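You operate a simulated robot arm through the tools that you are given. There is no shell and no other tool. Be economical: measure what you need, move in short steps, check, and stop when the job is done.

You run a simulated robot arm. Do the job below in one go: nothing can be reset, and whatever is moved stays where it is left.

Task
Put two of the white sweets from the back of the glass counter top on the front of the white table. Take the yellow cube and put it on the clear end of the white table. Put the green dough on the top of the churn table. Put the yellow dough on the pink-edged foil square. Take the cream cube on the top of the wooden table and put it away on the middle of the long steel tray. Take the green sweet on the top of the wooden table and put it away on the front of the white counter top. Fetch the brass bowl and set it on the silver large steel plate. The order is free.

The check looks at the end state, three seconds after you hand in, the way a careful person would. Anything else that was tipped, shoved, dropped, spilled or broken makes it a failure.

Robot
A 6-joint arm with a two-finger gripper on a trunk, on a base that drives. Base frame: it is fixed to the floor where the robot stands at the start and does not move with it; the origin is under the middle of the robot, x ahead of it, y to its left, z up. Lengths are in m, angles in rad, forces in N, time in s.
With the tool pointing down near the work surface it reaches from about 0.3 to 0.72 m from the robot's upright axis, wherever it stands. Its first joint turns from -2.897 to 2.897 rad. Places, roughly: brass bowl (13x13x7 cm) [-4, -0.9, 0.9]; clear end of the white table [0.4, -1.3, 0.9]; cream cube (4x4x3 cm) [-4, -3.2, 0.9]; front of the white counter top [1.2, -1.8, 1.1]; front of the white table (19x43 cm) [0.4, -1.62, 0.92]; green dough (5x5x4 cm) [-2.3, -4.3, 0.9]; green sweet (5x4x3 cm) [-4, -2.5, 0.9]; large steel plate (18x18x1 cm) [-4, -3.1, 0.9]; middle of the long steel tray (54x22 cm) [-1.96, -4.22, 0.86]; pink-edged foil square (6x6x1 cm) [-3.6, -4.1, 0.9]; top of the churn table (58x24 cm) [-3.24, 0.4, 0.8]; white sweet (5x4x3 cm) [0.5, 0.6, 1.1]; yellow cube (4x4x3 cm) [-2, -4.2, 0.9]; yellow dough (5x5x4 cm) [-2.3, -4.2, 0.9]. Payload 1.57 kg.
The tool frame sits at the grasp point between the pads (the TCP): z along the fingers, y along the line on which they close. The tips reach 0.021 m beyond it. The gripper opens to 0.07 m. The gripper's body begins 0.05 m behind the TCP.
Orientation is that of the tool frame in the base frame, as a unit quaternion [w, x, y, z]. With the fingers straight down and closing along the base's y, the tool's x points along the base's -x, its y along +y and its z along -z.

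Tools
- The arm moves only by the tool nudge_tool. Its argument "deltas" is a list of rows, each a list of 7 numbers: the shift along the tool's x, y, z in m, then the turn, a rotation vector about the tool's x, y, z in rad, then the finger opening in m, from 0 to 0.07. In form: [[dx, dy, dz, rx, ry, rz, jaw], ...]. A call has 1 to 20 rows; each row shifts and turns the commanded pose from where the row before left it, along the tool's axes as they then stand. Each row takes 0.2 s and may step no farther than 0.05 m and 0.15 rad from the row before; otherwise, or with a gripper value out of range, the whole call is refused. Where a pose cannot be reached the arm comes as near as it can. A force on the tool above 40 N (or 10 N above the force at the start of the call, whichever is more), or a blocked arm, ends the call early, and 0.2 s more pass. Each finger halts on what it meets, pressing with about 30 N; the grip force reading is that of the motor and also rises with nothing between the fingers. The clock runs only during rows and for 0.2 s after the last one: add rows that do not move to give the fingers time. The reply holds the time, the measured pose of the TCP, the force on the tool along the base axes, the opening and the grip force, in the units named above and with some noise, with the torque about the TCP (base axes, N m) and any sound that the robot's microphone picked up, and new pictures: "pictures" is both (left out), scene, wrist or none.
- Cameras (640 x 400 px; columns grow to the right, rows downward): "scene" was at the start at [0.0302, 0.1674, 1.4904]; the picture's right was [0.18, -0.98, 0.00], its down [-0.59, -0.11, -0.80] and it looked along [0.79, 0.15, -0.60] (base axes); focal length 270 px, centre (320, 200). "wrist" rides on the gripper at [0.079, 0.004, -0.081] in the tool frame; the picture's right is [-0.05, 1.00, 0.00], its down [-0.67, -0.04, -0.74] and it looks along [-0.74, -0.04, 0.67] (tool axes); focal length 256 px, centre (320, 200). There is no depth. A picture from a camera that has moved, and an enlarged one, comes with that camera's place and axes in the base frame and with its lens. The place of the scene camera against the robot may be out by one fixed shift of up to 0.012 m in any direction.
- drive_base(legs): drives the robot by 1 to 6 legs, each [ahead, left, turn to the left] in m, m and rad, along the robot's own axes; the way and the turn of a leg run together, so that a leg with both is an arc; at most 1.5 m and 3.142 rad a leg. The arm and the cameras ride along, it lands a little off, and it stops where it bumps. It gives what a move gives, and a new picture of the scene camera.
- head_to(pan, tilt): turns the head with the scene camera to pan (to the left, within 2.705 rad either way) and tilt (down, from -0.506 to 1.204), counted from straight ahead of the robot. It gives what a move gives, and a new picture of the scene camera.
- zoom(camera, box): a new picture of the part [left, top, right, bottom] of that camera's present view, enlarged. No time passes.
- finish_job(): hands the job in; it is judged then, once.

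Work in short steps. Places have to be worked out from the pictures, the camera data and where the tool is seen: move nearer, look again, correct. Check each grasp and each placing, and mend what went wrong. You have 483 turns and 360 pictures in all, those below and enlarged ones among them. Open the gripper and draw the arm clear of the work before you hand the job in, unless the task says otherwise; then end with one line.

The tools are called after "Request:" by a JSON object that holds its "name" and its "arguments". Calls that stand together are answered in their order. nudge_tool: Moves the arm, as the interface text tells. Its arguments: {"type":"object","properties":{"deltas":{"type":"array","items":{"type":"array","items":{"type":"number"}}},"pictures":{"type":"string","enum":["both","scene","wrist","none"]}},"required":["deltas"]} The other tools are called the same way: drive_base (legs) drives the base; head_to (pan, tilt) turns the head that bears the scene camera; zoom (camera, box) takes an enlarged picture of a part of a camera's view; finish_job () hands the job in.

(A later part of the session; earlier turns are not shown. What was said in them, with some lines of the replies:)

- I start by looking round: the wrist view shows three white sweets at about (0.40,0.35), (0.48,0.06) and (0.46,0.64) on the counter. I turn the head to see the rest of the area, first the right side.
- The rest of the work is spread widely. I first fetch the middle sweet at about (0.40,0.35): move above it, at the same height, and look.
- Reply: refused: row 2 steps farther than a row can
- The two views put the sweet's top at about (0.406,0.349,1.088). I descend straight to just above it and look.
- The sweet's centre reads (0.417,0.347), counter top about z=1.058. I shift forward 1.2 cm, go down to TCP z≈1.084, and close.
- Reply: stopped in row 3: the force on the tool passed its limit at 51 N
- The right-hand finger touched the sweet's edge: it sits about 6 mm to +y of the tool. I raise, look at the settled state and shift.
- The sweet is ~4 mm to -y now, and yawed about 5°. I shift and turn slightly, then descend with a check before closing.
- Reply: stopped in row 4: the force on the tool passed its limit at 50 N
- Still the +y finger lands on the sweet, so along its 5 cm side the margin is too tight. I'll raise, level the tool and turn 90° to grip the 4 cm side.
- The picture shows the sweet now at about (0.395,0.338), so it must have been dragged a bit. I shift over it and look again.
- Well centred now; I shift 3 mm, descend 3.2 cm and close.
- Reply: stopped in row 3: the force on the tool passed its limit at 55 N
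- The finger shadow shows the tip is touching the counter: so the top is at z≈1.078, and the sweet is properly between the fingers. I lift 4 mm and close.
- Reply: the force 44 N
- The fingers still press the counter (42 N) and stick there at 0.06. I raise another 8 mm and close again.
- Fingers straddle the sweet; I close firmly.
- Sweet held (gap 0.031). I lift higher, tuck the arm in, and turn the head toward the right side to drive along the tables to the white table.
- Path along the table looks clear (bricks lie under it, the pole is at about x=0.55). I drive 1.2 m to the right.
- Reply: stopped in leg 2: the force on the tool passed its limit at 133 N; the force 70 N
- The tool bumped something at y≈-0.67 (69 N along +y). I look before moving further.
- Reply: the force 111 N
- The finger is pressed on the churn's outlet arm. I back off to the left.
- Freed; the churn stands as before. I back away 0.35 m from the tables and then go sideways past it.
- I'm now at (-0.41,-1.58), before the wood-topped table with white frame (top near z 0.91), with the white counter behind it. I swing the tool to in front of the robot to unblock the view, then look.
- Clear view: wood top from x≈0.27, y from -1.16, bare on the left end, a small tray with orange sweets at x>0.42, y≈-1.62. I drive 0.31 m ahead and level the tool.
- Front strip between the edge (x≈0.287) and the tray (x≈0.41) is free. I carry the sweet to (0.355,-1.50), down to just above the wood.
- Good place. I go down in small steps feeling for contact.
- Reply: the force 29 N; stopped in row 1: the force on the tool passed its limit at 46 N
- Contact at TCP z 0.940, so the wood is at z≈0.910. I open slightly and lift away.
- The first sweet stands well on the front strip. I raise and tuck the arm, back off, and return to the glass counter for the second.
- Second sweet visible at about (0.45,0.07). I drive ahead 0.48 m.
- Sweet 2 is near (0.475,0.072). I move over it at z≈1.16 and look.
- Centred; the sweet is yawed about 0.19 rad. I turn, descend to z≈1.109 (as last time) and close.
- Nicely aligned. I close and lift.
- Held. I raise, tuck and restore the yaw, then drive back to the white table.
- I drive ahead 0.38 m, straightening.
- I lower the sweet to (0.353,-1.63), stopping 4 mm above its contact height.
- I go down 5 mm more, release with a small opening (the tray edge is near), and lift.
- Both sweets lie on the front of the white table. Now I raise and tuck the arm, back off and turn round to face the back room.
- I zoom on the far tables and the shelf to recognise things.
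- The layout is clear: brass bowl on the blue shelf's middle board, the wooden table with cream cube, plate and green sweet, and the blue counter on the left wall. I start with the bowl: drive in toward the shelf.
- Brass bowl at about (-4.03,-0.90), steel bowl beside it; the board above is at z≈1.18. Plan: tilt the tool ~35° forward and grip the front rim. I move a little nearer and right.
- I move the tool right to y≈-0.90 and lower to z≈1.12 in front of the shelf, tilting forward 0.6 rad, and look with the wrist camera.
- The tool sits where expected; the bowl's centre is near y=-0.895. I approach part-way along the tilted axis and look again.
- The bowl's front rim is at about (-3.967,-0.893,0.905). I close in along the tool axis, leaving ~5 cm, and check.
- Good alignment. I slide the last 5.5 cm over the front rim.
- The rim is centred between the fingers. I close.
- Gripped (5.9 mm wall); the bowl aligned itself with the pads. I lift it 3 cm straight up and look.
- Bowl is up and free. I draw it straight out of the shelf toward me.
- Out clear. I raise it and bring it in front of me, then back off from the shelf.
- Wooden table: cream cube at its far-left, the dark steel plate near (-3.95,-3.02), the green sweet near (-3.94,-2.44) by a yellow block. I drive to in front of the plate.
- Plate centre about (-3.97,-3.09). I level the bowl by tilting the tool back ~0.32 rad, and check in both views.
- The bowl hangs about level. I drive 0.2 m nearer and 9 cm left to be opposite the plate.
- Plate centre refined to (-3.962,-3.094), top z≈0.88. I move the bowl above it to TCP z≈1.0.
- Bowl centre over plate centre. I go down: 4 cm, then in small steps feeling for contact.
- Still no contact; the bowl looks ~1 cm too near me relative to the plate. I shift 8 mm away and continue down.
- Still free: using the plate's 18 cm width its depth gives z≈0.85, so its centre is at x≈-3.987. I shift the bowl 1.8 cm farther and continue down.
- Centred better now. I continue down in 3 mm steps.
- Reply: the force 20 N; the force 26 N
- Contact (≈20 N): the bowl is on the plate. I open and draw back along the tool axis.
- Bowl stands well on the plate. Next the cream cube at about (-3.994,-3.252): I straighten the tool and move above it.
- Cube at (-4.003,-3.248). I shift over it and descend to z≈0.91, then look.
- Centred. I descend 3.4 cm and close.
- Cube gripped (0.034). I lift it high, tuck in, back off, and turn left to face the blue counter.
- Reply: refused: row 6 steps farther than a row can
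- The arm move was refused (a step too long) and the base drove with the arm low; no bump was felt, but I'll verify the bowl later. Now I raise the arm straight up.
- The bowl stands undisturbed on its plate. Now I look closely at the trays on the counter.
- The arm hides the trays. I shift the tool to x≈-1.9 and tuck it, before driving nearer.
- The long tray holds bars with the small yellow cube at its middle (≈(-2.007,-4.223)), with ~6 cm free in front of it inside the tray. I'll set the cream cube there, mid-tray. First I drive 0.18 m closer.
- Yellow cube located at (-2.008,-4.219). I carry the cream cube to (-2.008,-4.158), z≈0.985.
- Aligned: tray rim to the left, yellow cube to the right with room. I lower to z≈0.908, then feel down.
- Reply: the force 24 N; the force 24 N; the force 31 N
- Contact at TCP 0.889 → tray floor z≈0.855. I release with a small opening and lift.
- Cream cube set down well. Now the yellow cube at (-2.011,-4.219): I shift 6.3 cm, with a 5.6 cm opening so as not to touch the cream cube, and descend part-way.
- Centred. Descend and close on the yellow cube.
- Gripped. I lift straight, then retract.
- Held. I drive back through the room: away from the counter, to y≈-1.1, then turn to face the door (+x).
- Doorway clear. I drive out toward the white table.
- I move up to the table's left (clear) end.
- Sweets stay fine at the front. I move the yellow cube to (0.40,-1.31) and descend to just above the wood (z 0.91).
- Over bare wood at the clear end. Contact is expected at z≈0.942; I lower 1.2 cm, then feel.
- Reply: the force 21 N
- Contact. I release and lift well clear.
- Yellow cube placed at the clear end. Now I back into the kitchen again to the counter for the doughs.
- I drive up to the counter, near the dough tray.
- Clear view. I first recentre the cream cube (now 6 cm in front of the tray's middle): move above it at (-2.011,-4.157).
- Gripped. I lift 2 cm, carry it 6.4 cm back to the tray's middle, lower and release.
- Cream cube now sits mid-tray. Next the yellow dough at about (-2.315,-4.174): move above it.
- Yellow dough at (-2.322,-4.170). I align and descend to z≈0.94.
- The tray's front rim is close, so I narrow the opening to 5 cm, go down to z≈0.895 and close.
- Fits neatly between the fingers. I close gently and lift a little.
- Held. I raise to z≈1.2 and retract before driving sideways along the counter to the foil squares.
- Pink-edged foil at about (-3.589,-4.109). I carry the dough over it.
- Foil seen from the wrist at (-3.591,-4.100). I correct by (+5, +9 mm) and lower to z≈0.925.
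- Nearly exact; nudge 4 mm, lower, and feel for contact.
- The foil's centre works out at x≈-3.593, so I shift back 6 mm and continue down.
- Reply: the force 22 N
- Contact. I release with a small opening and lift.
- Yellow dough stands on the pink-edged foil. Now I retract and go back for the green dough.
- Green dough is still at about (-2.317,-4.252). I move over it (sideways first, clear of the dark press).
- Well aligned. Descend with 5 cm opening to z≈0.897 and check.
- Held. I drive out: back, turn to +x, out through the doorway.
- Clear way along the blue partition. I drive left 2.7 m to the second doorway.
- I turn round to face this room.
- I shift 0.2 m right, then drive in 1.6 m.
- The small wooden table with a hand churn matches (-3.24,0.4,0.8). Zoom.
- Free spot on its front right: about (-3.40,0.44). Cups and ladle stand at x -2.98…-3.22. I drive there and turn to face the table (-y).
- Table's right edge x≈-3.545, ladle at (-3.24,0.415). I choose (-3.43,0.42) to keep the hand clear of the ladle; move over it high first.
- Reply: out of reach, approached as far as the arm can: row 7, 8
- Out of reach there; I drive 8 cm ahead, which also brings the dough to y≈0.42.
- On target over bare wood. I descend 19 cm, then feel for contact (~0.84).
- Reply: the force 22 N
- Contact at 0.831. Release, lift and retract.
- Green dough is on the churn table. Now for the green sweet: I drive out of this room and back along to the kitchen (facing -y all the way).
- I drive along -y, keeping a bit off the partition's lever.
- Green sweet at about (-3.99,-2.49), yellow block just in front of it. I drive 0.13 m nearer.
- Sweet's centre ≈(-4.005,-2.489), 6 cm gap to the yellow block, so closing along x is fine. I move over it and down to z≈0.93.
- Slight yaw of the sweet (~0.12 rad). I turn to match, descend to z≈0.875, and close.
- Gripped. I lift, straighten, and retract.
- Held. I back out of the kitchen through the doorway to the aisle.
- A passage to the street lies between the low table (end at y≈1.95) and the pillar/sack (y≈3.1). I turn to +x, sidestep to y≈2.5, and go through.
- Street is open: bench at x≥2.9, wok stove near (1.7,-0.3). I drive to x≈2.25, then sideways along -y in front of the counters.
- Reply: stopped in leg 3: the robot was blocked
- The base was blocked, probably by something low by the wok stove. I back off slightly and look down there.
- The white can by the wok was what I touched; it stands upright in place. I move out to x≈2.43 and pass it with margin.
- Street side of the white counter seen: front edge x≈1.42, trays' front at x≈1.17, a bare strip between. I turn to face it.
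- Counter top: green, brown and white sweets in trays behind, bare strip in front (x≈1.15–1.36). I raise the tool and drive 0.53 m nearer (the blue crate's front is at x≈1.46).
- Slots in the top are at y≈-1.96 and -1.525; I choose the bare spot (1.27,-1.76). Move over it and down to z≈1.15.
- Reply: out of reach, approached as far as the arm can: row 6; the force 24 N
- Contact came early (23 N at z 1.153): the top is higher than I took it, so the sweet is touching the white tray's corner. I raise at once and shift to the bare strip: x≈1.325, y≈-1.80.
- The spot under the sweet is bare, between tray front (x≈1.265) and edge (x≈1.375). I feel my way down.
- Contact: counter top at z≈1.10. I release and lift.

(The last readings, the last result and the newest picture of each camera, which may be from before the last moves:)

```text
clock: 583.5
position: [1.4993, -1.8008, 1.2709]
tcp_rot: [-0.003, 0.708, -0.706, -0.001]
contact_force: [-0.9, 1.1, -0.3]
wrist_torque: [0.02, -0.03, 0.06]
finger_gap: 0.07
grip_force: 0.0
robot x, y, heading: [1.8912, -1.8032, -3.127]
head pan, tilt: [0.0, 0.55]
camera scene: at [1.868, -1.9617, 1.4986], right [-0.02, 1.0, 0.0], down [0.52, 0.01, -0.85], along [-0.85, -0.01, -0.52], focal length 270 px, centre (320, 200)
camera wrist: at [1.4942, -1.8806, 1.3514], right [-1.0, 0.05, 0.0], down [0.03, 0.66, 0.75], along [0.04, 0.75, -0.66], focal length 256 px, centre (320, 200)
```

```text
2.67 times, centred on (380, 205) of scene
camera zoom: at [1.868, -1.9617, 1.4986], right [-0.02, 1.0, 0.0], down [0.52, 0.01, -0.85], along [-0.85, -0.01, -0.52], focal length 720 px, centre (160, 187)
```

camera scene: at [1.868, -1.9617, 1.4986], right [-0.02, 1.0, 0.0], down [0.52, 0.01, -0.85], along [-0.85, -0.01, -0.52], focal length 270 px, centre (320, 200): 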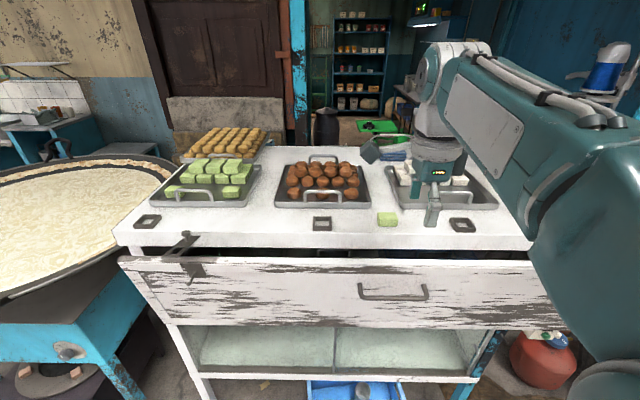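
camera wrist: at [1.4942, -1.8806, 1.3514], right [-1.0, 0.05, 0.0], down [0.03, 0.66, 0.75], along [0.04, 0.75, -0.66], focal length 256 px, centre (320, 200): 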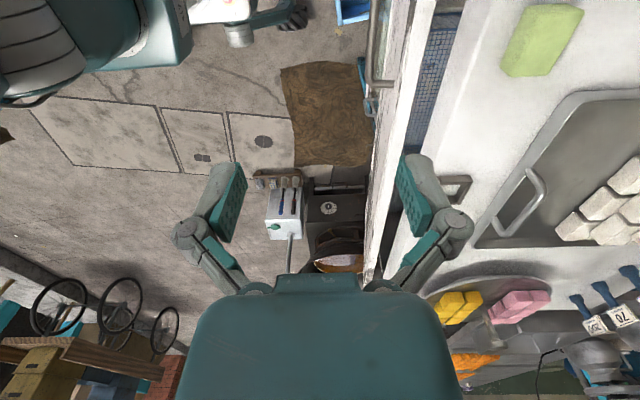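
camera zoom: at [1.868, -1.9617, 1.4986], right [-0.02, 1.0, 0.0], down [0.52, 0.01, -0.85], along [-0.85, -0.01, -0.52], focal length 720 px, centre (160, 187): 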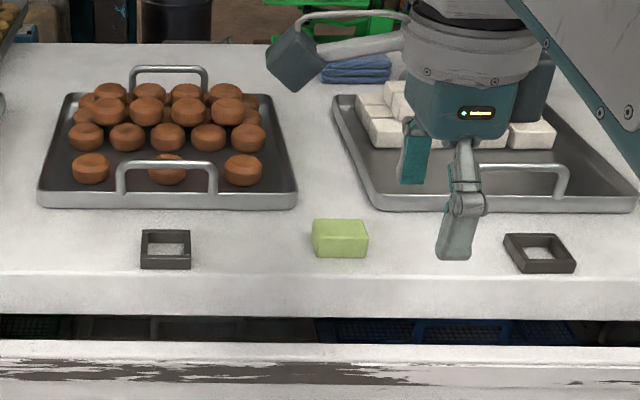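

The green sweet lies on the front strip between the slots, and nothing else there moved. The gripper is open and the arm clear, so I hand in the job.

Request:
{"name": "finish_job", "arguments": {}}

```text
The job is handed in.
```

All seven parts of the task are done and the job is handed in. Three contacts happened on the way: the gripper hit the churn machine's spout, the base touched the white can by the wok, and the green sweet pressed on a tray corner. I saw nothing tipped or moved afterwards.
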